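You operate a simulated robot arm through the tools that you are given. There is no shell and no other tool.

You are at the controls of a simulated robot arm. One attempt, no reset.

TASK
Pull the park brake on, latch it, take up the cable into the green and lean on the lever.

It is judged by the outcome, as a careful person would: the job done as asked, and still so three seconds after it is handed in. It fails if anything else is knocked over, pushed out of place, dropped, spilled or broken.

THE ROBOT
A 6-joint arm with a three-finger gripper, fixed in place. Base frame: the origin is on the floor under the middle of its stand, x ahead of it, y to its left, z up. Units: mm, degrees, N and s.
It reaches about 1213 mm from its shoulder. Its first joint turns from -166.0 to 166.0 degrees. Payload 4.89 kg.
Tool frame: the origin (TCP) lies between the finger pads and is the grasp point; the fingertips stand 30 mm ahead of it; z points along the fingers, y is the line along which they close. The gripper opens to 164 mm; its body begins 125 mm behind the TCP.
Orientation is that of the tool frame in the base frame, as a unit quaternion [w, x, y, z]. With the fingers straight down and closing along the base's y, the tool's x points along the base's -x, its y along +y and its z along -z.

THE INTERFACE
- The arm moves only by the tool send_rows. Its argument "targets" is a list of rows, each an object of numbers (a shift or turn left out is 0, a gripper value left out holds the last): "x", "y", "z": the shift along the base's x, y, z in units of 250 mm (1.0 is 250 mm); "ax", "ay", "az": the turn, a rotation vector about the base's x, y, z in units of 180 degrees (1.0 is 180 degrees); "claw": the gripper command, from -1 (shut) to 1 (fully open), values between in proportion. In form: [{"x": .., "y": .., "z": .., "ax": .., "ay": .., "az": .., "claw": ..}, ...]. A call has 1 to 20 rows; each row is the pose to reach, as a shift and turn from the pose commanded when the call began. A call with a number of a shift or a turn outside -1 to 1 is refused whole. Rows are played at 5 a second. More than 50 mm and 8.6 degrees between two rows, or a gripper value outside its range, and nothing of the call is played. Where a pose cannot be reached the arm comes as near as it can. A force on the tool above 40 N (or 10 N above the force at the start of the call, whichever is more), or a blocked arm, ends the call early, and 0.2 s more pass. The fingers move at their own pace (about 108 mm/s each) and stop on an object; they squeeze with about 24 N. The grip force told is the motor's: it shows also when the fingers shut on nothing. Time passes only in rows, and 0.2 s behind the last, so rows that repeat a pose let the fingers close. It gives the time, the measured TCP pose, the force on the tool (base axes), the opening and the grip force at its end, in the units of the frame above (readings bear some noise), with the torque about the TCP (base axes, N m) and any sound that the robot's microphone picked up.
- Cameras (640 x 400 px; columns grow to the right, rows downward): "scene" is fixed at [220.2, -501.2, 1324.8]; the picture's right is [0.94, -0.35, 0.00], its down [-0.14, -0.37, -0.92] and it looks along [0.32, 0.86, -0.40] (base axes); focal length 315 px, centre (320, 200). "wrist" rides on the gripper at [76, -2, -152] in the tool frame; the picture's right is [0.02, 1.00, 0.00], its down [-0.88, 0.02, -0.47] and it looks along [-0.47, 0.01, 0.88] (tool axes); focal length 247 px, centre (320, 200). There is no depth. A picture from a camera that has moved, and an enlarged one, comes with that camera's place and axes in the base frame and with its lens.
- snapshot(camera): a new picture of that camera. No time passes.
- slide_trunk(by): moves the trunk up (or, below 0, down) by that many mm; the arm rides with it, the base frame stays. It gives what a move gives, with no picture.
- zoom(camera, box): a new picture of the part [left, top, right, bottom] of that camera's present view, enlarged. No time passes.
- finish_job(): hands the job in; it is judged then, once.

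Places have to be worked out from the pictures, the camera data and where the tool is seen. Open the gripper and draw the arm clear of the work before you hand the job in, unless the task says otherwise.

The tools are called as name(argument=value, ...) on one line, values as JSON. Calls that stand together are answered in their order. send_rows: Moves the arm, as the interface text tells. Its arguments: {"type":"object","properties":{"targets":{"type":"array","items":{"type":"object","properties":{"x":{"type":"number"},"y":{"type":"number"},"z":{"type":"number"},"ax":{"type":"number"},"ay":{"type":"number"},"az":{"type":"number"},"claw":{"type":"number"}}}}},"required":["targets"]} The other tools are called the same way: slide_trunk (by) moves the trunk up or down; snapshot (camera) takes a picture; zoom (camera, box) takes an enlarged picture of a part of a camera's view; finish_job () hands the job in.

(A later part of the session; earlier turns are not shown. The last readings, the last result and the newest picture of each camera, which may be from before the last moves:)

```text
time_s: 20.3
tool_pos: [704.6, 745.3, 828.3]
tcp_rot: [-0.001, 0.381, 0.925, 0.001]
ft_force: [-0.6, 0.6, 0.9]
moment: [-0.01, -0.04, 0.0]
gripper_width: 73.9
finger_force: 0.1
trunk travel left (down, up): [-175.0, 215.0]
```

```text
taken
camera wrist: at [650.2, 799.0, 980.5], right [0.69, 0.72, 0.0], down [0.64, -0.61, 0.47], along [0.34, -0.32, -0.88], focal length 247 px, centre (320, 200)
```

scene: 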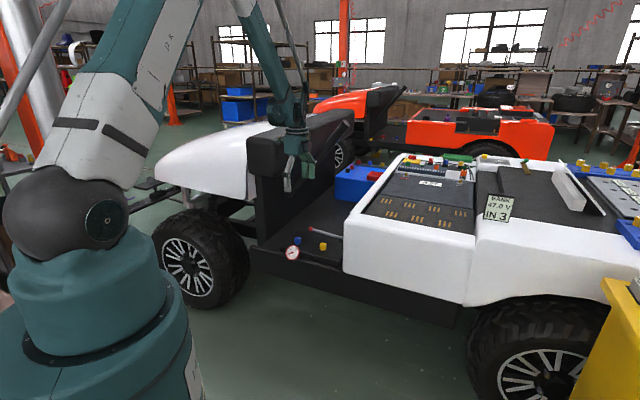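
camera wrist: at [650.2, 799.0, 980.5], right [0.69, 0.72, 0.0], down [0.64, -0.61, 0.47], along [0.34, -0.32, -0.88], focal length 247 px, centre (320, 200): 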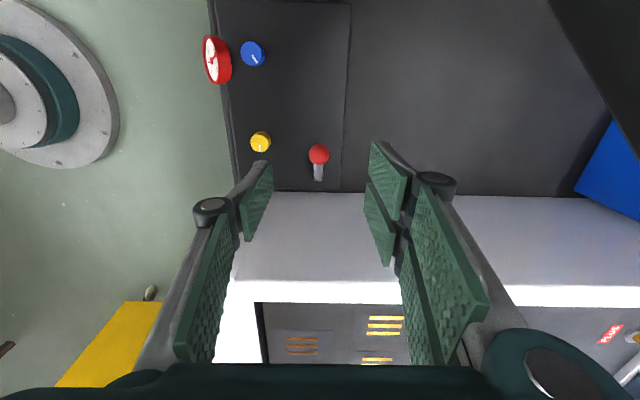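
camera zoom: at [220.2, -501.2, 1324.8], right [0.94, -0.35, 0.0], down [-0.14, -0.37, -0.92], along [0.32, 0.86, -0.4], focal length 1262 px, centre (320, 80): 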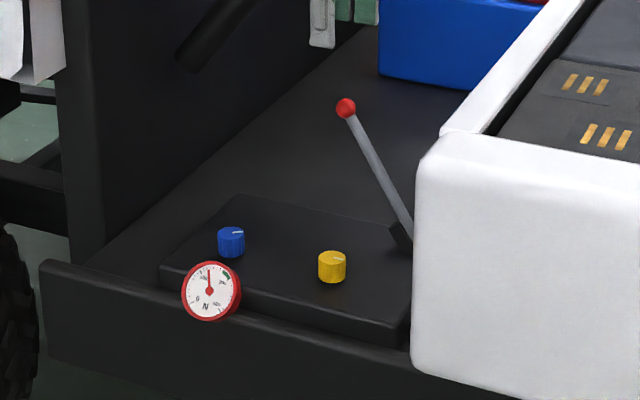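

The lever still stands up by itself. I go above the blue knob with the tool yawed 90°, so the camera is on the outer side and the fingers close along the panel's length, clear of the lever.

send_rows(targets=[{"x": -0.044, "az": 0.0417}, {"x": -0.088, "az": 0.0833}, {"x": -0.132, "az": 0.125}, {"x": -0.176, "az": 0.1667}, {"x": -0.22, "az": 0.2083}, {"x": -0.264, "az": 0.25}, {"x": -0.308, "az": 0.2917}, {"x": -0.352, "az": 0.3333}, {"x": -0.396, "az": 0.375}, {"x": -0.44, "az": 0.4167, "z": -0.05}, {"x": -0.484, "az": 0.4583, "z": -0.15}, {"x": -0.527, "y": -0.01, "az": 0.5, "z": -0.28}, {"x": -0.527, "y": -0.01, "az": 0.5, "z": -0.428}, {"x": -0.527, "y": -0.01, "az": 0.5, "z": -0.428}])

snapshot(camera="wrist")

zoom(camera="scene", box=[240, 150, 380, 280])

```text
time_s: 23.3
tool_pos: [573.0, 742.4, 720.4]
tcp_rot: [-0.002, -0.384, 0.923, 0.0]
ft_force: [0.4, -0.4, 0.3]
moment: [0.03, -0.03, -0.03]
gripper_width: 73.9
finger_force: 0.0
trunk travel left (down, up): [-175.0, 215.0]
```

```text
taken
camera wrist: at [520.6, 688.3, 872.0], right [-0.73, 0.69, 0.0], down [0.61, 0.64, 0.47], along [0.32, 0.34, -0.88], focal length 247 px, centre (320, 200)
```

wrist: 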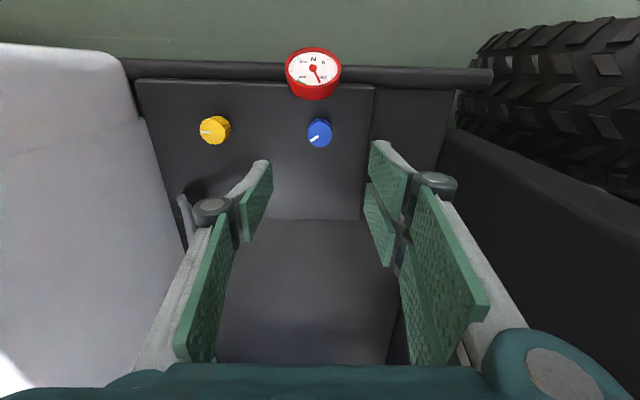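

```text
3.08 times, centred on (310, 215) of scene
camera zoom: at [220.2, -501.2, 1324.8], right [0.94, -0.35, 0.0], down [-0.14, -0.37, -0.92], along [0.32, 0.86, -0.4], focal length 970 px, centre (351, 154)
```

zoom: 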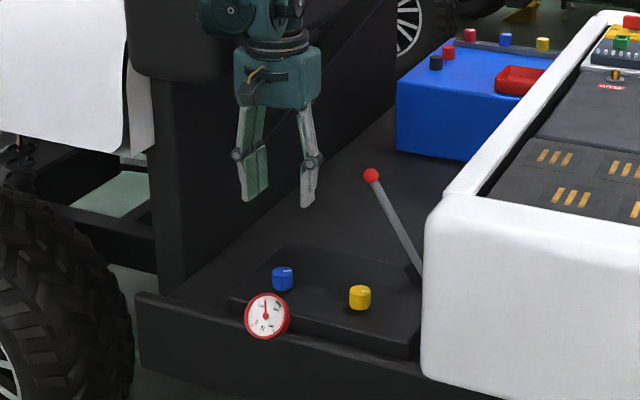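

The wrist camera now shows both knobs and the gauge together. The blue knob is centred sideways and about 6 mm outward of the tool axis, so I correct that and descend partway to check again.

send_rows(targets=[{"x": -0.009, "y": -0.009, "z": -0.1}, {"x": -0.017, "y": -0.017, "z": -0.22}, {"x": -0.017, "y": -0.017, "z": -0.34}, {"x": -0.017, "y": -0.017, "z": -0.34}])

snapshot(camera="wrist")

zoom(camera="scene", box=[260, 170, 360, 270])

```text
time_s: 24.3
tool_pos: [568.1, 738.5, 635.8]
tcp_rot: [-0.002, -0.384, 0.923, -0.001]
ft_force: [1.2, -0.6, 0.1]
moment: [0.0, 0.0, 0.02]
gripper_width: 74.0
finger_force: 0.0
trunk travel left (down, up): [-175.0, 215.0]
```

```text
taken
camera wrist: at [516.3, 684.5, 788.4], right [-0.72, 0.69, 0.0], down [0.61, 0.64, 0.47], along [0.32, 0.34, -0.88], focal length 247 px, centre (320, 200)
```

wrist: 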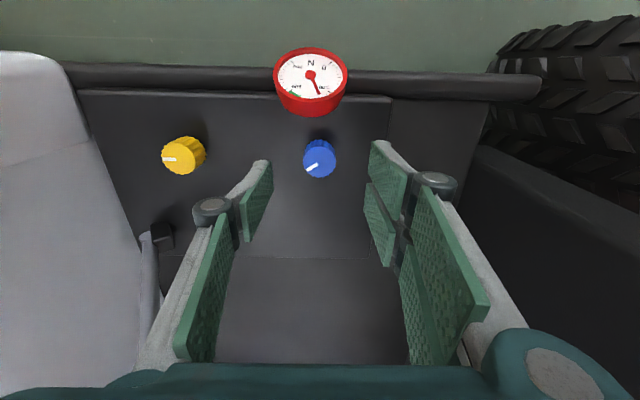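

```text
4.00 times, centred on (310, 220) of scene
camera zoom: at [220.2, -501.2, 1324.8], right [0.94, -0.35, 0.0], down [-0.14, -0.37, -0.92], along [0.32, 0.86, -0.4], focal length 1262 px, centre (360, 120)
```

zoom: 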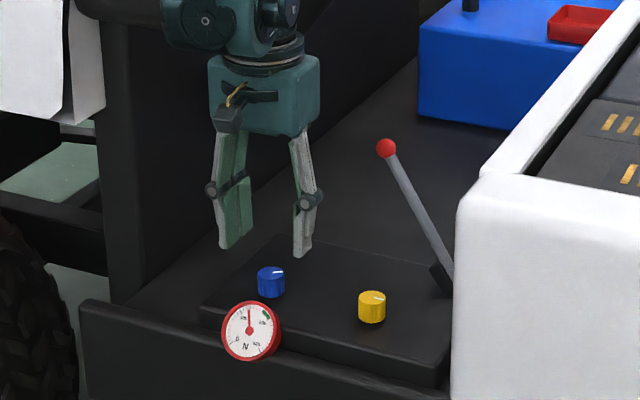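

I zoom in to place the knob's top face precisely.

zoom(camera="wrist", box=[260, 40, 380, 190])

zoom(camera="wrist", box=[290, 130, 350, 190])

```text
2.67 times, centred on (320, 115) of wrist
camera zoom: at [516.3, 684.5, 788.4], right [-0.72, 0.69, 0.0], down [0.61, 0.64, 0.47], along [0.32, 0.34, -0.88], focal length 659 px, centre (320, 427)
```

zoom: 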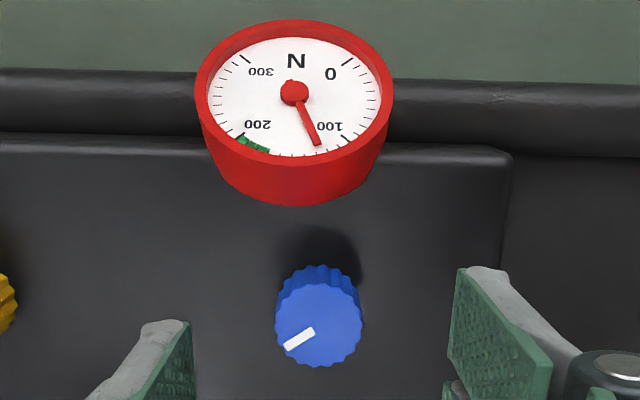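

```text
6.67 times, centred on (320, 160) of wrist
camera zoom: at [516.3, 684.5, 788.4], right [-0.72, 0.69, 0.0], down [0.61, 0.64, 0.47], along [0.32, 0.34, -0.88], focal length 1646 px, centre (320, 467)
```

zoom: 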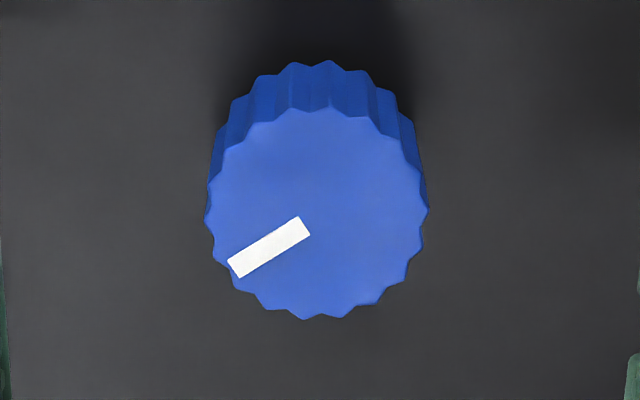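

The top face of the knob is nearly on the tool axis (within about 2 mm) and the knob is about 32 mm wide and 24 mm high. I descend to z ≈ 600 and check again.

send_rows(targets=[{"x": 0.004, "y": 0.004, "z": -0.07}, {"x": 0.004, "y": 0.004, "z": -0.14}, {"x": 0.004, "y": 0.004, "z": -0.14}])

zoom(camera="wrist", box=[230, 50, 410, 250])

zoom(camera="scene", box=[270, 200, 330, 260])

```text
time_s: 25.1
tool_pos: [568.7, 739.6, 601.4]
tcp_rot: [-0.002, -0.384, 0.923, 0.0]
ft_force: [0.1, 1.3, 0.8]
moment: [0.01, 0.0, -0.03]
gripper_width: 73.6
finger_force: 0.0
trunk travel left (down, up): [-175.0, 215.0]
```

```text
2.00 times, centred on (320, 150) of wrist
camera zoom: at [517.3, 685.1, 753.6], right [-0.72, 0.69, 0.0], down [0.61, 0.64, 0.47], along [0.32, 0.34, -0.88], focal length 494 px, centre (320, 300)
```

zoom: 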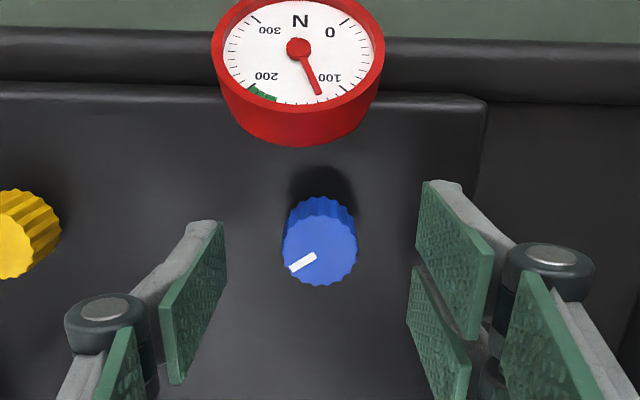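

```text
6.67 times, centred on (300, 230) of scene
camera zoom: at [220.2, -501.2, 1324.8], right [0.94, -0.35, 0.0], down [-0.14, -0.37, -0.92], along [0.32, 0.86, -0.4], focal length 2103 px, centre (453, 0)
```

zoom: 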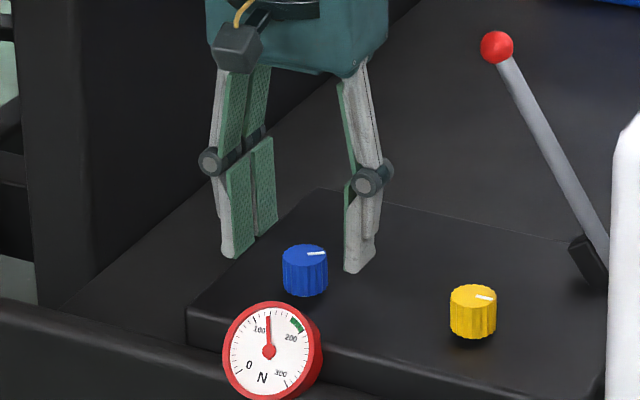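

The knob's top face is right on the tool axis, consistent with its top at z ≈ 565. I descend to z ≈ 577 and close on the knob.

send_rows(targets=[{"z": -0.05}, {"z": -0.097}, {"z": -0.097}, {"z": -0.097, "claw": -0.6}, {"z": -0.097, "claw": -0.8}, {"z": -0.097, "claw": -0.8}, {"z": -0.097, "claw": -0.8}])

zoom(camera="wrist", box=[230, 50, 410, 250])

zoom(camera="scene", box=[270, 200, 330, 260])

```text
time_s: 26.7
tool_pos: [569.3, 737.8, 576.6]
tcp_rot: [-0.002, -0.384, 0.923, 0.0]
ft_force: [2.8, -6.5, -2.1]
moment: [-0.14, -0.12, 0.0]
gripper_width: 30.5
finger_force: 45.0
trunk travel left (down, up): [-175.0, 215.0]
```

```text
2.00 times, centred on (320, 150) of wrist
camera zoom: at [517.8, 684.9, 728.8], right [-0.72, 0.69, 0.0], down [0.61, 0.64, 0.47], along [0.32, 0.34, -0.88], focal length 494 px, centre (320, 300)
```

zoom: 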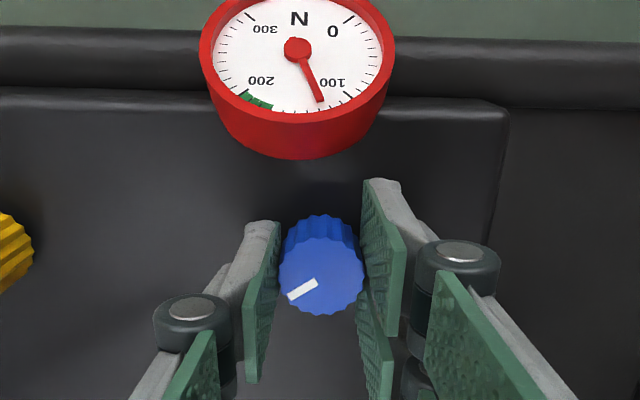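

```text
6.67 times, centred on (300, 230) of scene
camera zoom: at [220.2, -501.2, 1324.8], right [0.94, -0.35, 0.0], down [-0.14, -0.37, -0.92], along [0.32, 0.86, -0.4], focal length 2103 px, centre (453, 0)
```

zoom: 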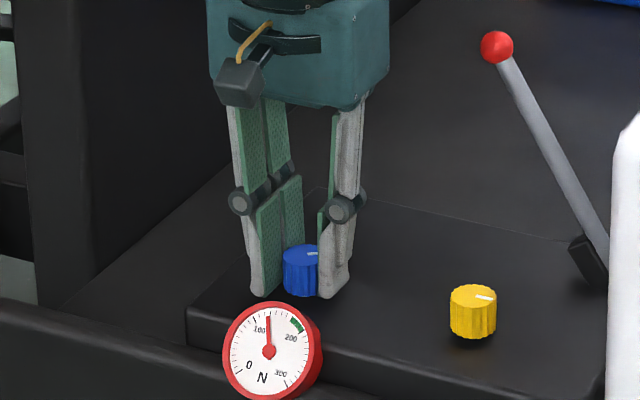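

The blue knob is held (opening 30.5 mm). I turn it 15° clockwise as seen from above and watch the gauge, sound and torque.

send_rows(targets=[{"az": -0.028}, {"az": -0.056}, {"az": -0.0833}, {"az": -0.0833}])

zoom(camera="wrist", box=[230, 50, 410, 250])

zoom(camera="scene", box=[270, 200, 330, 260])

```text
time_s: 27.7
tool_pos: [569.3, 739.0, 576.6]
tcp_rot: [-0.002, -0.259, 0.966, 0.0]
ft_force: [6.6, -13.9, 1.0]
moment: [-0.39, -0.19, 0.0]
gripper_width: 30.6
finger_force: 45.3
trunk travel left (down, up): [-175.0, 215.0]
```

```text
2.00 times, centred on (320, 150) of wrist
camera zoom: at [505.1, 700.3, 728.8], right [-0.52, 0.85, 0.0], down [0.75, 0.46, 0.47], along [0.4, 0.25, -0.88], focal length 494 px, centre (320, 300)
```

zoom: 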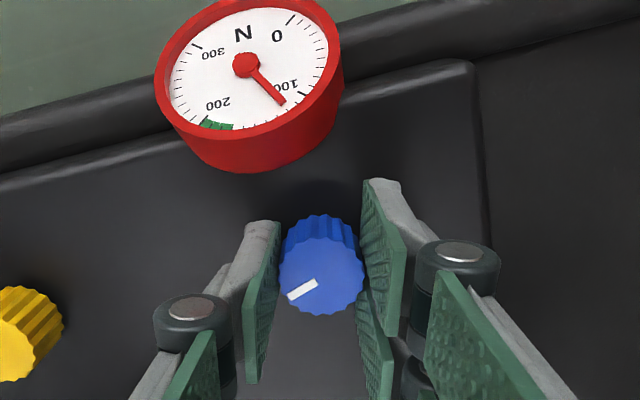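

```text
6.67 times, centred on (300, 230) of scene
camera zoom: at [220.2, -501.2, 1324.8], right [0.94, -0.35, 0.0], down [-0.14, -0.37, -0.92], along [0.32, 0.86, -0.4], focal length 2103 px, centre (453, 0)
```

zoom: 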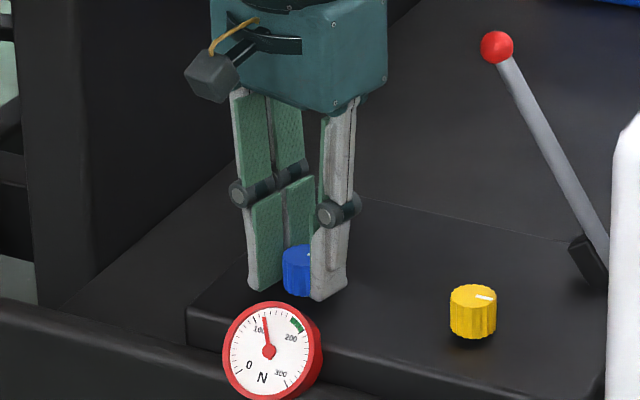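

The knob turned with the gripper and the gauge fell slightly. I read it more closely.

zoom(camera="scene", box=[278, 238, 308, 268])

zoom(camera="wrist", box=[265, 45, 335, 105])

```text
13.33 times, centred on (293, 253) of scene
camera zoom: at [220.2, -501.2, 1324.8], right [0.94, -0.35, 0.0], down [-0.14, -0.37, -0.92], along [0.32, 0.86, -0.4], focal length 4206 px, centre (680, -507)
```

zoom: 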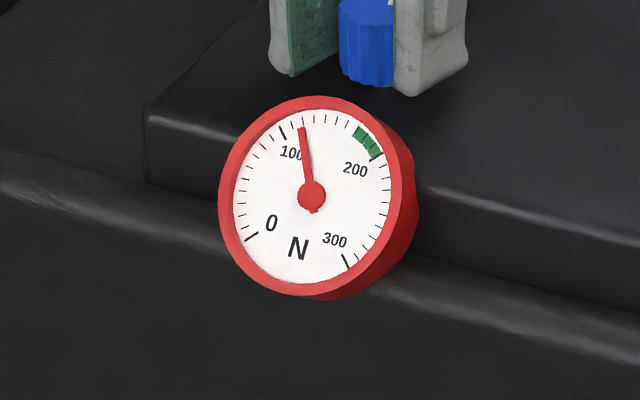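

```text
6.67 times, centred on (300, 75) of wrist
camera zoom: at [505.1, 700.3, 728.8], right [-0.52, 0.85, 0.0], down [0.75, 0.46, 0.47], along [0.4, 0.25, -0.88], focal length 1646 px, centre (453, 1033)
```

zoom: 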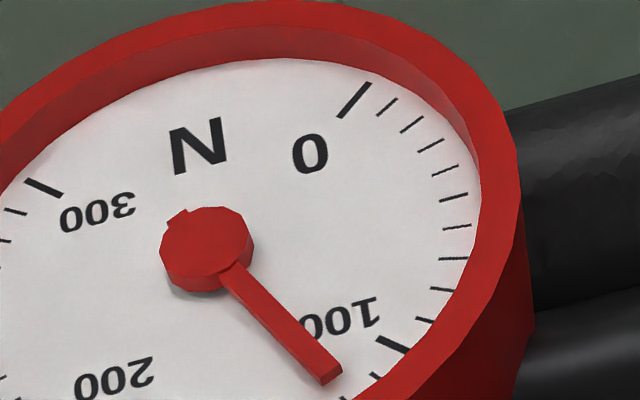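

The gauge fell from about 122 to about 115 N, so blue is the cable take-up and counter-clockwise tightens it. I turn it back to where it was, release it, and rise to deal with the latch (yellow) first.

send_rows(targets=[{"az": 0.028}, {"az": 0.056}, {"az": 0.0833}, {"az": 0.0833}, {"az": 0.0833, "claw": -0.1}, {"az": 0.0833, "claw": -0.1}, {"az": 0.0833, "claw": -0.1}])

zoom(camera="scene", box=[278, 238, 308, 268])

snapshot(camera="wrist")

```text
time_s: 29.3
tool_pos: [569.3, 739.5, 576.9]
tcp_rot: [-0.002, -0.384, 0.923, 0.001]
ft_force: [1.4, 0.4, -0.6]
moment: [0.01, -0.03, -0.02]
gripper_width: 74.0
finger_force: 0.1
trunk travel left (down, up): [-175.0, 215.0]
```

```text
13.33 times, centred on (293, 253) of scene
camera zoom: at [220.2, -501.2, 1324.8], right [0.94, -0.35, 0.0], down [-0.14, -0.37, -0.92], along [0.32, 0.86, -0.4], focal length 4206 px, centre (680, -507)
```

zoom: 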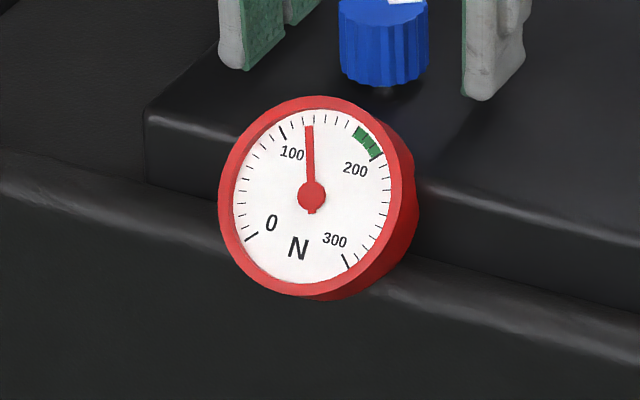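

```text
taken
camera wrist: at [517.3, 685.5, 729.3], right [-0.72, 0.69, 0.0], down [0.61, 0.64, 0.47], along [0.32, 0.34, -0.88], focal length 247 px, centre (320, 200)
```

wrist: 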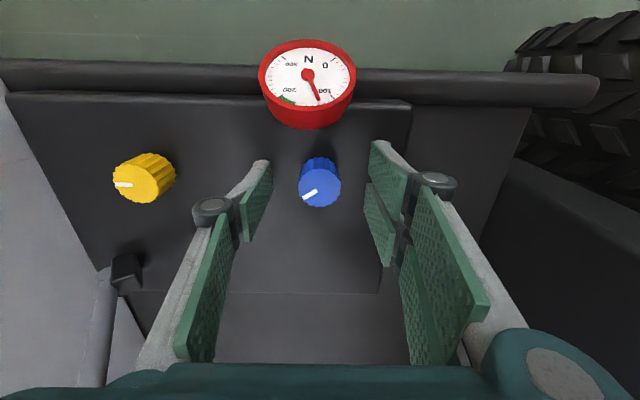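

The gauge is back at about 122 N. I rise and move along the panel to above the yellow knob at about (663, 647).

send_rows(targets=[{"z": 0.15}, {"z": 0.32}, {"x": 0.07, "y": -0.07, "z": 0.42}, {"x": 0.15, "y": -0.15, "z": 0.42}, {"x": 0.23, "y": -0.23, "z": 0.42}, {"x": 0.31, "y": -0.31, "z": 0.42}, {"x": 0.376, "y": -0.368, "z": 0.38}, {"x": 0.376, "y": -0.368, "z": 0.3}, {"x": 0.376, "y": -0.368, "z": 0.3}])

snapshot(camera="wrist")

zoom(camera="scene", box=[270, 160, 380, 260])

```text
time_s: 31.3
tool_pos: [662.7, 645.9, 651.5]
tcp_rot: [-0.001, -0.384, 0.923, 0.0]
ft_force: [0.2, -0.3, 0.4]
moment: [-0.03, 0.01, -0.01]
gripper_width: 74.1
finger_force: 0.1
trunk travel left (down, up): [-175.0, 215.0]
```

```text
taken
camera wrist: at [611.3, 592.3, 803.9], right [-0.72, 0.69, 0.0], down [0.61, 0.64, 0.47], along [0.32, 0.34, -0.88], focal length 247 px, centre (320, 200)
```

wrist: 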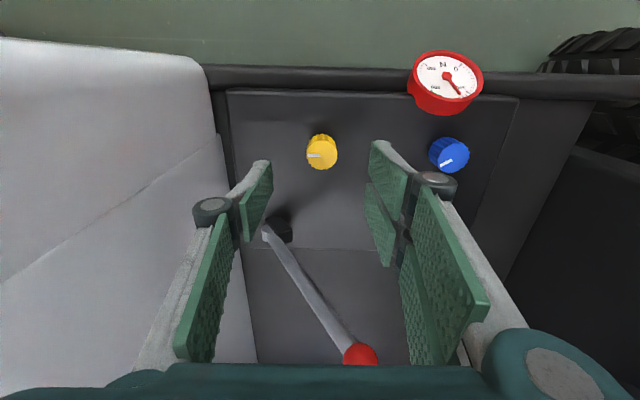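

```text
4.00 times, centred on (325, 210) of scene
camera zoom: at [220.2, -501.2, 1324.8], right [0.94, -0.35, 0.0], down [-0.14, -0.37, -0.92], along [0.32, 0.86, -0.4], focal length 1262 px, centre (300, 160)
```

zoom: 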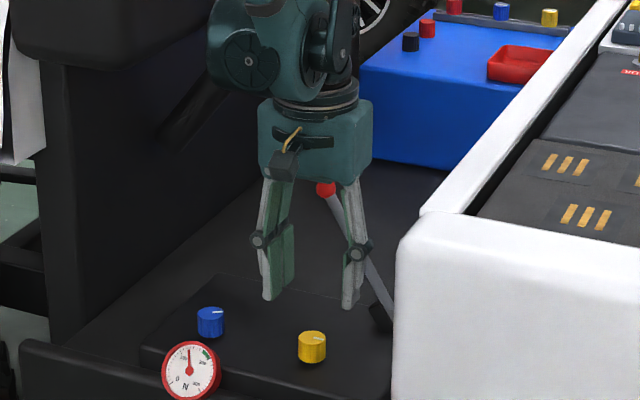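

The lever is still up. I zoom on the yellow knob to centre it.

zoom(camera="wrist", box=[290, 125, 350, 185])

```text
6.67 times, centred on (320, 155) of wrist
camera zoom: at [611.3, 592.3, 803.9], right [-0.72, 0.69, 0.0], down [0.61, 0.64, 0.47], along [0.32, 0.34, -0.88], focal length 1646 px, centre (320, 500)
```

zoom: 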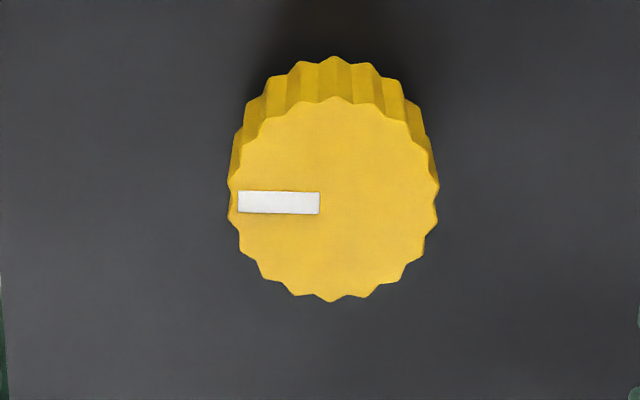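

The yellow knob is within 1.5 mm of the axis. I shift for that, descend to z ≈ 577 in steps and close on it.

send_rows(targets=[{"x": -0.004, "y": 0.004, "z": -0.08}, {"x": -0.004, "y": 0.004, "z": -0.16}, {"x": -0.004, "y": 0.004, "z": -0.23}, {"x": -0.004, "y": 0.004, "z": -0.298}, {"x": -0.004, "y": 0.004, "z": -0.298}, {"x": -0.004, "y": 0.004, "z": -0.298, "claw": -0.6}, {"x": -0.004, "y": 0.004, "z": -0.298, "claw": -0.8}, {"x": -0.004, "y": 0.004, "z": -0.298, "claw": -0.8}, {"x": -0.004, "y": 0.004, "z": -0.298, "claw": -0.8}])

snapshot(camera="wrist")

zoom(camera="scene", box=[270, 160, 380, 260])

```text
time_s: 33.3
tool_pos: [661.2, 647.9, 577.3]
tcp_rot: [-0.002, -0.385, 0.923, 0.0]
ft_force: [-3.7, -0.7, -1.5]
moment: [0.05, 0.09, 0.04]
gripper_width: 30.5
finger_force: 44.9
trunk travel left (down, up): [-175.0, 215.0]
```

```text
taken
camera wrist: at [610.3, 593.4, 729.8], right [-0.72, 0.69, 0.0], down [0.61, 0.64, 0.47], along [0.32, 0.34, -0.88], focal length 247 px, centre (320, 200)
```

wrist: 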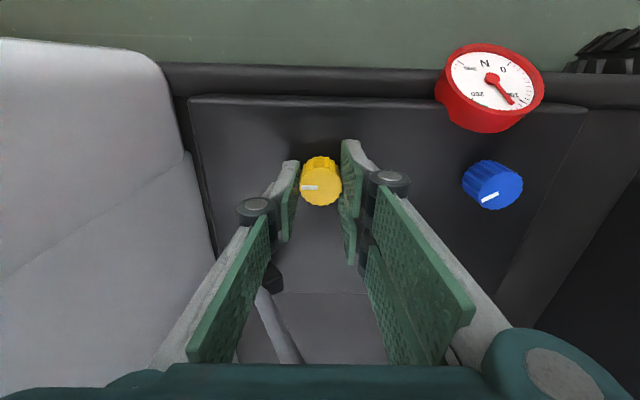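

```text
4.00 times, centred on (325, 210) of scene
camera zoom: at [220.2, -501.2, 1324.8], right [0.94, -0.35, 0.0], down [-0.14, -0.37, -0.92], along [0.32, 0.86, -0.4], focal length 1262 px, centre (300, 160)
```

zoom: 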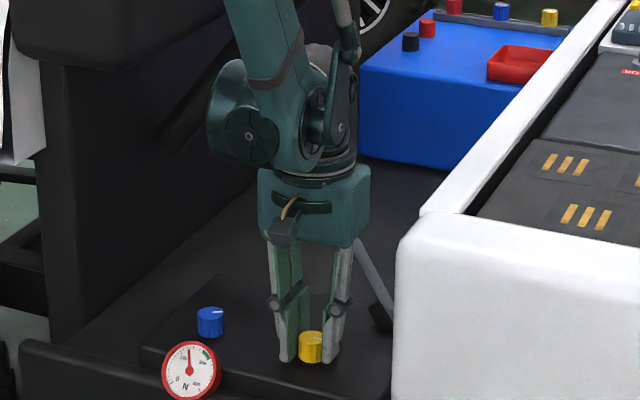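

The yellow knob is held. I turn it 20° clockwise slowly, watching torque, sound and the gauge.

send_rows(targets=[{"az": -0.028}, {"az": -0.056}, {"az": -0.083}, {"az": -0.111}, {"az": -0.111}])

snapshot(camera="wrist")

zoom(camera="scene", box=[278, 238, 308, 268])

```text
time_s: 34.5
tool_pos: [662.0, 646.9, 577.4]
tcp_rot: [-0.001, -0.218, 0.976, 0.001]
ft_force: [-8.2, -14.6, -0.2]
moment: [-0.42, 0.28, 0.37]
gripper_width: 30.3
finger_force: 44.9
trunk travel left (down, up): [-175.0, 215.0]
```

```text
taken
camera wrist: at [594.8, 614.8, 729.5], right [-0.44, 0.9, 0.0], down [0.79, 0.39, 0.47], along [0.42, 0.21, -0.88], focal length 247 px, centre (320, 200)
```

wrist: 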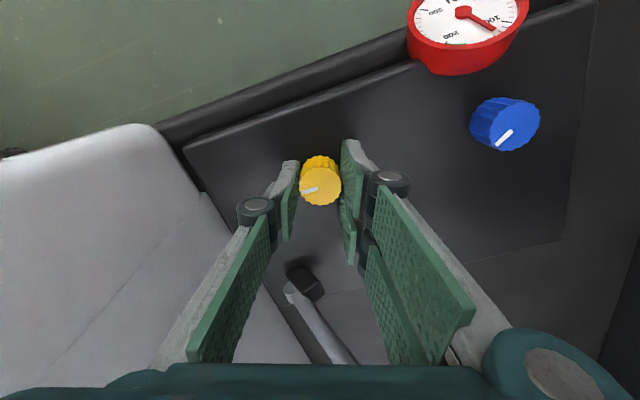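

```text
13.33 times, centred on (293, 253) of scene
camera zoom: at [220.2, -501.2, 1324.8], right [0.94, -0.35, 0.0], down [-0.14, -0.37, -0.92], along [0.32, 0.86, -0.4], focal length 4206 px, centre (680, -507)
```

zoom: 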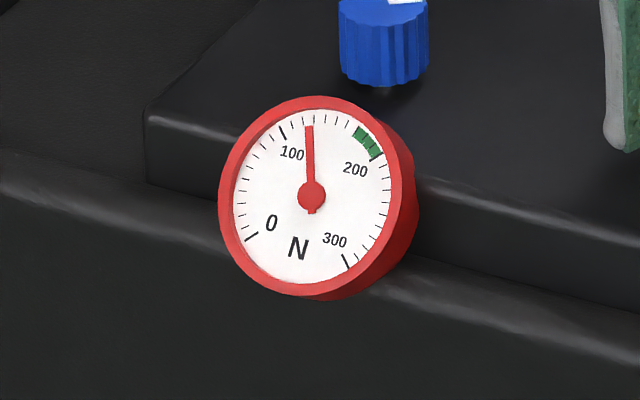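

There is now 0.37 N·m of torque about z, so the knob may be against a stop or detent. I zoom in to see whether it turned.

zoom(camera="wrist", box=[280, 145, 360, 225])

```text
5.00 times, centred on (320, 185) of wrist
camera zoom: at [594.8, 614.8, 729.5], right [-0.44, 0.9, 0.0], down [0.79, 0.39, 0.47], along [0.42, 0.21, -0.88], focal length 1235 px, centre (320, 275)
```

zoom: 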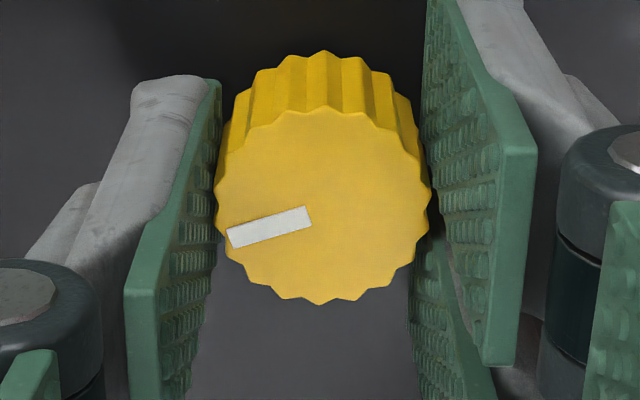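

The knob stayed put while the tool slipped about 17° around it, so clockwise is a stop. I turn counter-clockwise instead, 40° from here.

send_rows(targets=[{"az": 0.028}, {"az": 0.056}, {"az": 0.083}, {"az": 0.111}, {"az": 0.139}, {"az": 0.167}, {"az": 0.195}, {"az": 0.222}, {"az": 0.222}])

zoom(camera="wrist", box=[280, 145, 360, 225])

zoom(camera="scene", box=[278, 238, 308, 268])

```text
time_s: 36.5
tool_pos: [661.8, 647.4, 577.4]
tcp_rot: [-0.002, -0.538, 0.843, 0.0]
ft_force: [7.2, -10.0, 0.1]
moment: [-0.53, -0.15, 0.01]
gripper_width: 30.7
finger_force: 44.8
trunk travel left (down, up): [-175.0, 215.0]
```

```text
5.00 times, centred on (320, 185) of wrist
camera zoom: at [632.2, 579.8, 729.5], right [-0.92, 0.4, 0.0], down [0.35, 0.81, 0.47], along [0.19, 0.43, -0.88], focal length 1235 px, centre (320, 275)
```

zoom: 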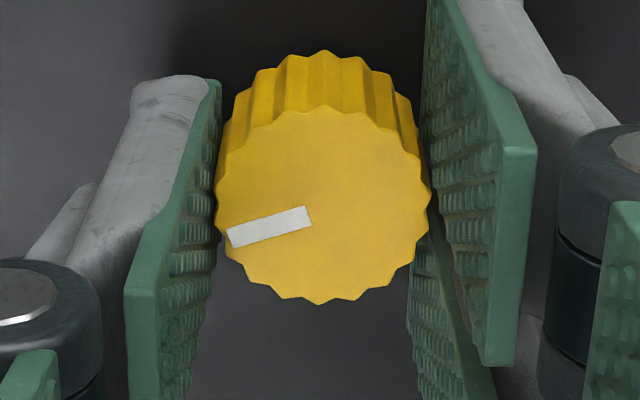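

```text
13.33 times, centred on (293, 253) of scene
camera zoom: at [220.2, -501.2, 1324.8], right [0.94, -0.35, 0.0], down [-0.14, -0.37, -0.92], along [0.32, 0.86, -0.4], focal length 4206 px, centre (680, -507)
```

zoom: 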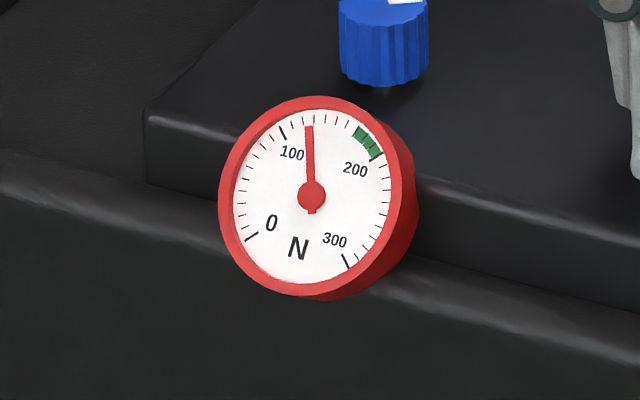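

The yellow knob turns freely counter-clockwise, now 40° from its stop. I continue another 40°.

send_rows(targets=[{"az": 0.028}, {"az": 0.056}, {"az": 0.083}, {"az": 0.111}, {"az": 0.139}, {"az": 0.167}, {"az": 0.195}, {"az": 0.222}, {"az": 0.222}])

snapshot(camera="wrist")

zoom(camera="scene", box=[260, 160, 380, 270])

```text
time_s: 38.5
tool_pos: [660.7, 648.8, 577.5]
tcp_rot: [0.003, 0.795, -0.607, 0.001]
ft_force: [-30.8, 0.4, -1.4]
moment: [0.39, 1.02, -0.05]
gripper_width: 30.4
finger_force: 44.4
trunk travel left (down, up): [-175.0, 215.0]
```

```text
taken
camera wrist: at [683.6, 577.0, 729.5], right [-0.96, -0.28, 0.0], down [-0.25, 0.85, 0.47], along [-0.14, 0.45, -0.88], focal length 247 px, centre (320, 200)
```

wrist: 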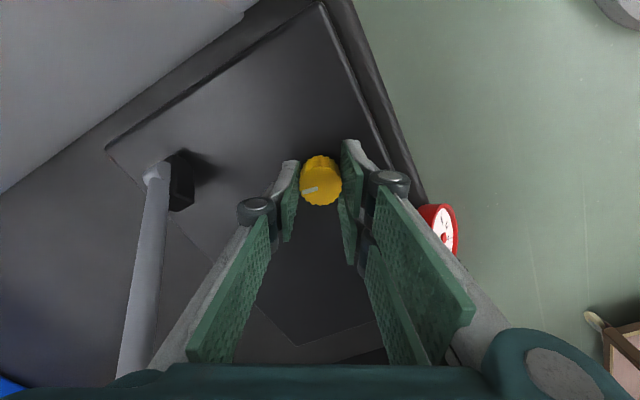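

```text
3.64 times, centred on (320, 215) of scene
camera zoom: at [220.2, -501.2, 1324.8], right [0.94, -0.35, 0.0], down [-0.14, -0.37, -0.92], along [0.32, 0.86, -0.4], focal length 1147 px, centre (320, 146)
```

zoom: 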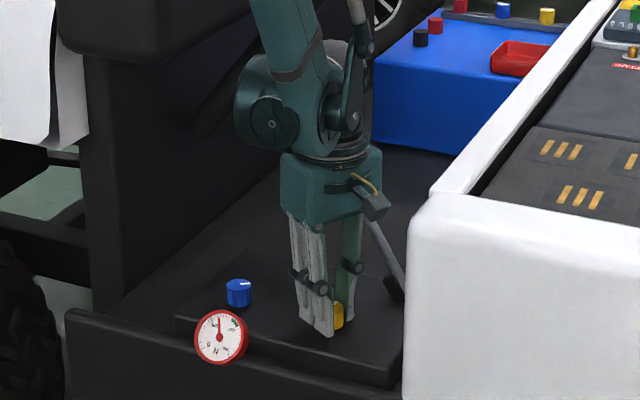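

The knob is about 80° from its stop with no click yet, but there is a 31 N side load in −x from slight off-centre turning. I relieve that and read the force.

send_rows(targets=[{"x": -0.006}, {"x": -0.006}])

zoom(camera="wrist", box=[280, 145, 360, 225])

zoom(camera="scene", box=[278, 238, 308, 268])

```text
time_s: 39.1
tool_pos: [661.2, 647.4, 577.1]
tcp_rot: [0.0, 0.794, -0.607, 0.001]
ft_force: [-15.5, 12.8, 4.4]
moment: [0.27, 0.34, -0.03]
gripper_width: 31.0
finger_force: 45.2
trunk travel left (down, up): [-175.0, 215.0]
```

```text
5.00 times, centred on (320, 185) of wrist
camera zoom: at [683.1, 576.8, 729.5], right [-0.96, -0.28, 0.0], down [-0.25, 0.85, 0.47], along [-0.13, 0.45, -0.88], focal length 1235 px, centre (320, 275)
```

zoom: 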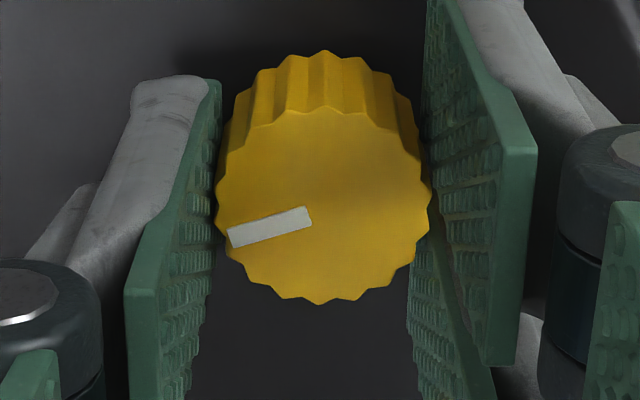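

```text
13.33 times, centred on (293, 253) of scene
camera zoom: at [220.2, -501.2, 1324.8], right [0.94, -0.35, 0.0], down [-0.14, -0.37, -0.92], along [0.32, 0.86, -0.4], focal length 4206 px, centre (680, -507)
```

zoom: 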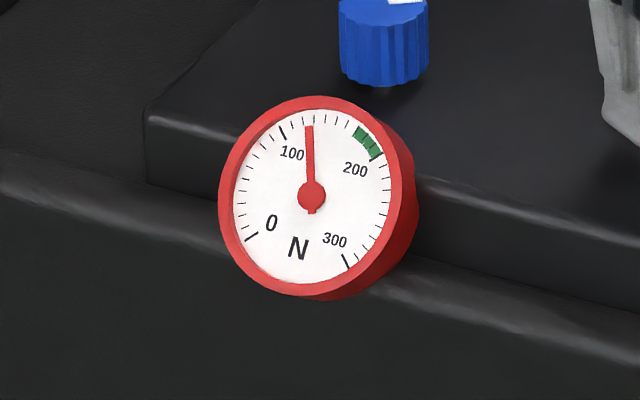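

The side load halved, and the knob has followed all the way. I continue counter-clockwise another 30° to look for the other end of its travel.

send_rows(targets=[{"x": -0.003, "y": 0.003, "az": 0.028}, {"x": -0.003, "y": 0.003, "az": 0.056}, {"x": -0.003, "y": 0.003, "az": 0.083}, {"x": -0.003, "y": 0.003, "az": 0.111}, {"x": -0.003, "y": 0.003, "az": 0.139}, {"x": -0.003, "y": 0.003, "az": 0.167}, {"x": -0.003, "y": 0.003, "az": 0.167}])

zoom(camera="wrist", box=[280, 145, 360, 225])

zoom(camera="scene", box=[260, 160, 380, 270])

```text
time_s: 40.7
tool_pos: [660.3, 648.4, 577.3]
tcp_rot: [0.002, 0.924, -0.382, 0.0]
ft_force: [21.3, -11.4, -1.2]
moment: [-0.49, -0.89, -0.33]
gripper_width: 30.8
finger_force: 45.2
trunk travel left (down, up): [-175.0, 215.0]
```

```text
5.00 times, centred on (320, 185) of wrist
camera zoom: at [716.4, 597.2, 729.3], right [-0.69, -0.72, 0.0], down [-0.64, 0.61, 0.47], along [-0.34, 0.32, -0.88], focal length 1235 px, centre (320, 275)
```

zoom: 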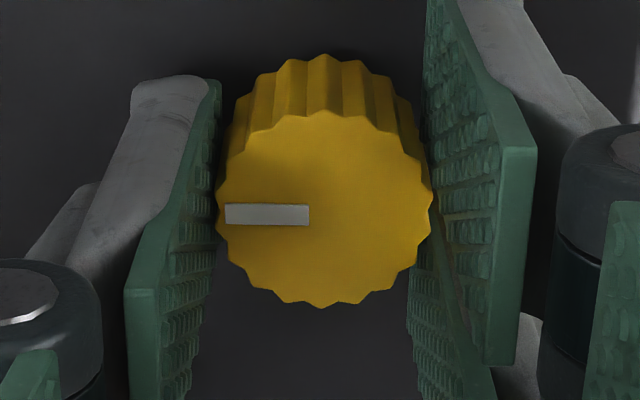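

```text
3.64 times, centred on (320, 215) of scene
camera zoom: at [220.2, -501.2, 1324.8], right [0.94, -0.35, 0.0], down [-0.14, -0.37, -0.92], along [0.32, 0.86, -0.4], focal length 1147 px, centre (320, 146)
```

zoom: 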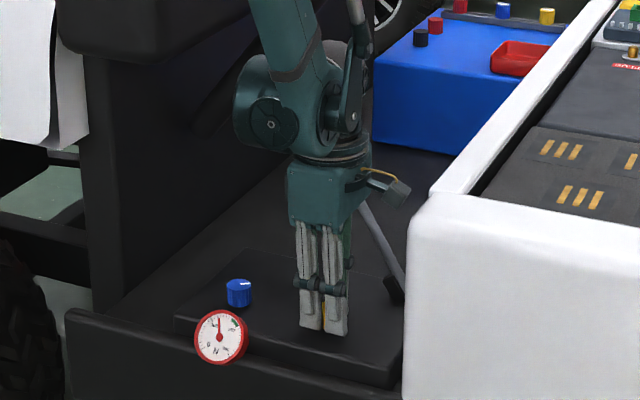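

The marker is back in line with the tool, so the knob turned exactly 90° and now sits at its other stop: a quarter-turn latch, now presumably on. I ease the side load, open only a little (the thumb is on the lever's side) and rise.

send_rows(targets=[{"x": 0.004, "y": -0.003}, {"x": 0.004, "y": -0.003, "claw": -0.55}, {"x": 0.004, "y": -0.003, "claw": -0.5}, {"x": 0.004, "y": -0.003, "claw": -0.5}, {"x": 0.004, "y": -0.003, "z": 0.1}, {"x": 0.004, "y": -0.003, "z": 0.24}, {"x": 0.004, "y": -0.003, "z": 0.4}, {"x": 0.004, "y": -0.003, "z": 0.56}, {"x": 0.004, "y": -0.003, "z": 0.7}, {"x": 0.004, "y": -0.003, "z": 0.7}])

snapshot(camera="wrist")

zoom(camera="scene", box=[260, 180, 380, 280])

```text
time_s: 42.9
tool_pos: [664.3, 647.1, 751.0]
tcp_rot: [0.001, 0.925, -0.381, 0.001]
ft_force: [-0.1, 0.4, 0.0]
moment: [0.01, 0.01, -0.02]
gripper_width: 41.1
finger_force: 0.0
trunk travel left (down, up): [-175.0, 215.0]
```

```text
taken
camera wrist: at [719.3, 596.9, 904.3], right [-0.69, -0.72, 0.0], down [-0.64, 0.61, 0.47], along [-0.34, 0.32, -0.88], focal length 247 px, centre (320, 200)
```

wrist: 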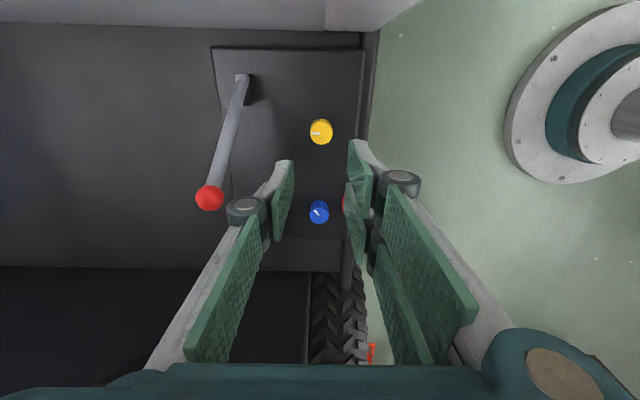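

```text
4.00 times, centred on (320, 230) of scene
camera zoom: at [220.2, -501.2, 1324.8], right [0.94, -0.35, 0.0], down [-0.14, -0.37, -0.92], along [0.32, 0.86, -0.4], focal length 1262 px, centre (320, 80)
```

zoom: 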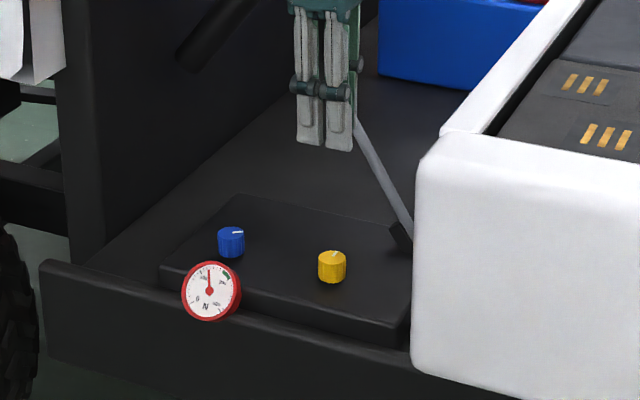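

Yellow now points toward the lever, a quarter turn from before, and the lever is still up. I move to the blue knob with the tool yawed back 135°, so I have room to turn it counter-clockwise without touching the gauge.

send_rows(targets=[{"x": -0.02, "y": 0.02, "az": -0.045}, {"x": -0.045, "y": 0.045, "az": -0.09}, {"x": -0.07, "y": 0.07, "az": -0.135}, {"x": -0.095, "y": 0.095, "az": -0.18}, {"x": -0.12, "y": 0.12, "az": -0.225}, {"x": -0.145, "y": 0.145, "az": -0.27}, {"x": -0.17, "y": 0.17, "az": -0.315}, {"x": -0.195, "y": 0.19, "az": -0.36}, {"x": -0.22, "y": 0.215, "az": -0.405}, {"x": -0.245, "y": 0.24, "az": -0.45}, {"x": -0.27, "y": 0.265, "az": -0.495}, {"x": -0.295, "y": 0.29, "az": -0.54}, {"x": -0.32, "y": 0.315, "az": -0.585}, {"x": -0.345, "y": 0.34, "az": -0.63}, {"x": -0.365, "y": 0.355, "z": -0.05, "az": -0.675}, {"x": -0.38, "y": 0.3664, "z": -0.15, "az": -0.72}, {"x": -0.38, "y": 0.3664, "z": -0.28, "az": -0.75}, {"x": -0.38, "y": 0.3664, "z": -0.4, "az": -0.75}, {"x": -0.38, "y": 0.3664, "z": -0.444, "az": -0.75}, {"x": -0.38, "y": 0.3664, "z": -0.444, "az": -0.75}])

snapshot(camera="wrist")

zoom(camera="scene", box=[250, 170, 370, 270])

```text
time_s: 47.1
tool_pos: [567.2, 738.4, 640.3]
tcp_rot: [-0.001, -0.002, 1.0, 0.001]
ft_force: [-0.7, -0.5, 0.0]
moment: [0.0, -0.01, 0.0]
gripper_width: 40.9
finger_force: 0.1
trunk travel left (down, up): [-175.0, 215.0]
```

```text
taken
camera wrist: at [490.9, 739.3, 792.2], right [-0.02, 1.0, 0.0], down [0.88, 0.02, 0.47], along [0.47, 0.01, -0.88], focal length 247 px, centre (320, 200)
```

wrist: 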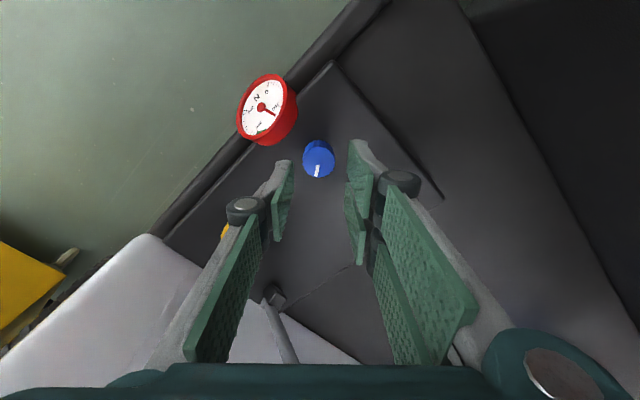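

```text
4.00 times, centred on (310, 220) of scene
camera zoom: at [220.2, -501.2, 1324.8], right [0.94, -0.35, 0.0], down [-0.14, -0.37, -0.92], along [0.32, 0.86, -0.4], focal length 1262 px, centre (360, 120)
```

zoom: 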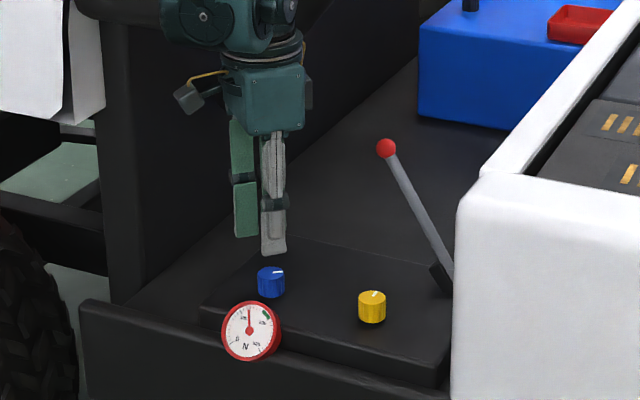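

zoom(camera="wrist", box=[280, 120, 360, 200])

zoom(camera="wrist", box=[220, 60, 320, 160])

```text
5.00 times, centred on (320, 160) of wrist
camera zoom: at [490.9, 739.3, 792.2], right [-0.02, 1.0, 0.0], down [0.88, 0.02, 0.47], along [0.47, 0.01, -0.88], focal length 1235 px, centre (320, 400)
```

zoom: 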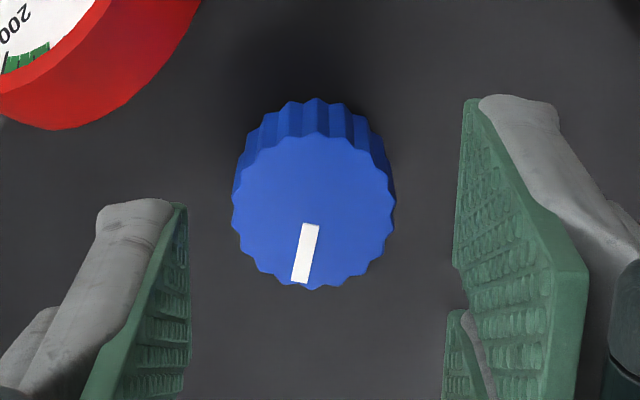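

```text
4.00 times, centred on (270, 110) of wrist
camera zoom: at [490.9, 739.3, 792.2], right [-0.02, 1.0, 0.0], down [0.88, 0.02, 0.47], along [0.47, 0.01, -0.88], focal length 988 px, centre (520, 560)
```

zoom: 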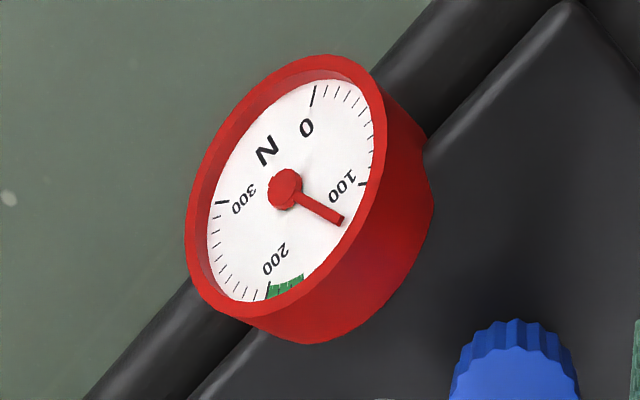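

The blue knob is a couple of millimetres off the axis at this yaw. I correct it, yaw 12° for more thumb clearance from the gauge, and descend to z ≈ 605 for another look.

send_rows(targets=[{"x": 0.006, "y": -0.007, "az": 0.033, "z": -0.04}, {"x": 0.006, "y": -0.007, "az": 0.0667, "z": -0.1}, {"x": 0.006, "y": -0.007, "az": 0.0667, "z": -0.14}, {"x": 0.006, "y": -0.007, "az": 0.0667, "z": -0.14}])

zoom(camera="wrist", box=[230, 50, 410, 250])

zoom(camera="scene", box=[275, 210, 325, 260])

```text
time_s: 48.1
tool_pos: [566.4, 739.1, 605.1]
tcp_rot: [-0.002, -0.106, 0.994, 0.0]
ft_force: [0.2, 0.3, 0.0]
moment: [0.02, -0.02, 0.01]
gripper_width: 41.0
finger_force: 0.1
trunk travel left (down, up): [-175.0, 215.0]
```

```text
2.00 times, centred on (320, 150) of wrist
camera zoom: at [493.5, 721.5, 757.9], right [-0.23, 0.97, 0.0], down [0.86, 0.2, 0.47], along [0.46, 0.11, -0.88], focal length 494 px, centre (320, 300)
```

zoom: 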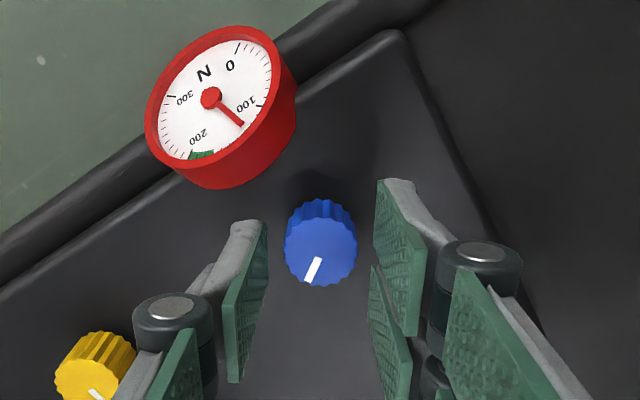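

```text
8.00 times, centred on (300, 235) of scene
camera zoom: at [220.2, -501.2, 1324.8], right [0.94, -0.35, 0.0], down [-0.14, -0.37, -0.92], along [0.32, 0.86, -0.4], focal length 2523 px, centre (480, -80)
```

zoom: 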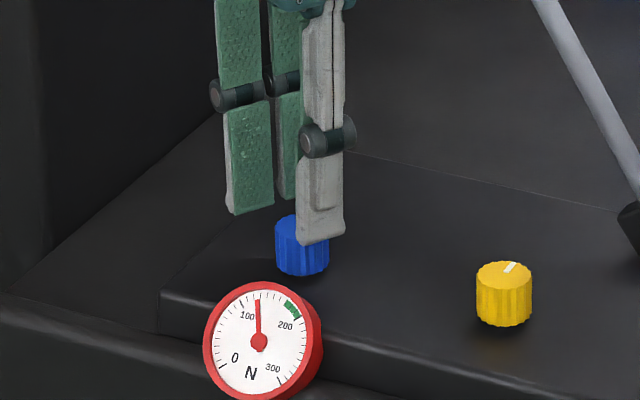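

The knob is now centred between the fingers and about 2 mm deeper than the axis. I shift that much, descend to z ≈ 580 and close.

send_rows(targets=[{"x": 0.008, "y": 0.0016, "z": -0.05}, {"x": 0.008, "y": 0.0016, "z": -0.1}, {"x": 0.008, "y": 0.0016, "z": -0.1}, {"x": 0.008, "y": 0.0016, "z": -0.1, "claw": -0.8}, {"x": 0.008, "y": 0.0016, "z": -0.1, "claw": -0.8}, {"x": 0.008, "y": 0.0016, "z": -0.1, "claw": -0.8}])

zoom(camera="wrist", box=[230, 50, 410, 250])

zoom(camera="scene", box=[275, 210, 325, 260])

```text
time_s: 49.5
tool_pos: [568.8, 738.6, 581.4]
tcp_rot: [-0.002, -0.106, 0.994, 0.001]
ft_force: [0.9, 13.4, 2.0]
moment: [0.46, -0.11, 0.0]
gripper_width: 30.6
finger_force: 44.4
trunk travel left (down, up): [-175.0, 215.0]
```

```text
2.00 times, centred on (320, 150) of wrist
camera zoom: at [495.5, 721.8, 733.2], right [-0.23, 0.97, 0.0], down [0.86, 0.2, 0.47], along [0.46, 0.11, -0.88], focal length 494 px, centre (320, 300)
```

zoom: 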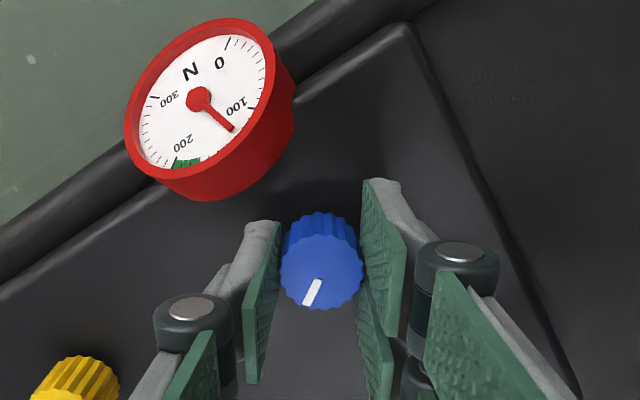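

```text
8.00 times, centred on (300, 235) of scene
camera zoom: at [220.2, -501.2, 1324.8], right [0.94, -0.35, 0.0], down [-0.14, -0.37, -0.92], along [0.32, 0.86, -0.4], focal length 2523 px, centre (480, -80)
```

zoom: 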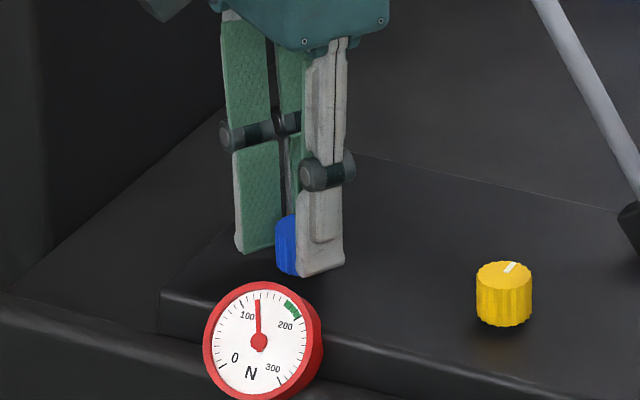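

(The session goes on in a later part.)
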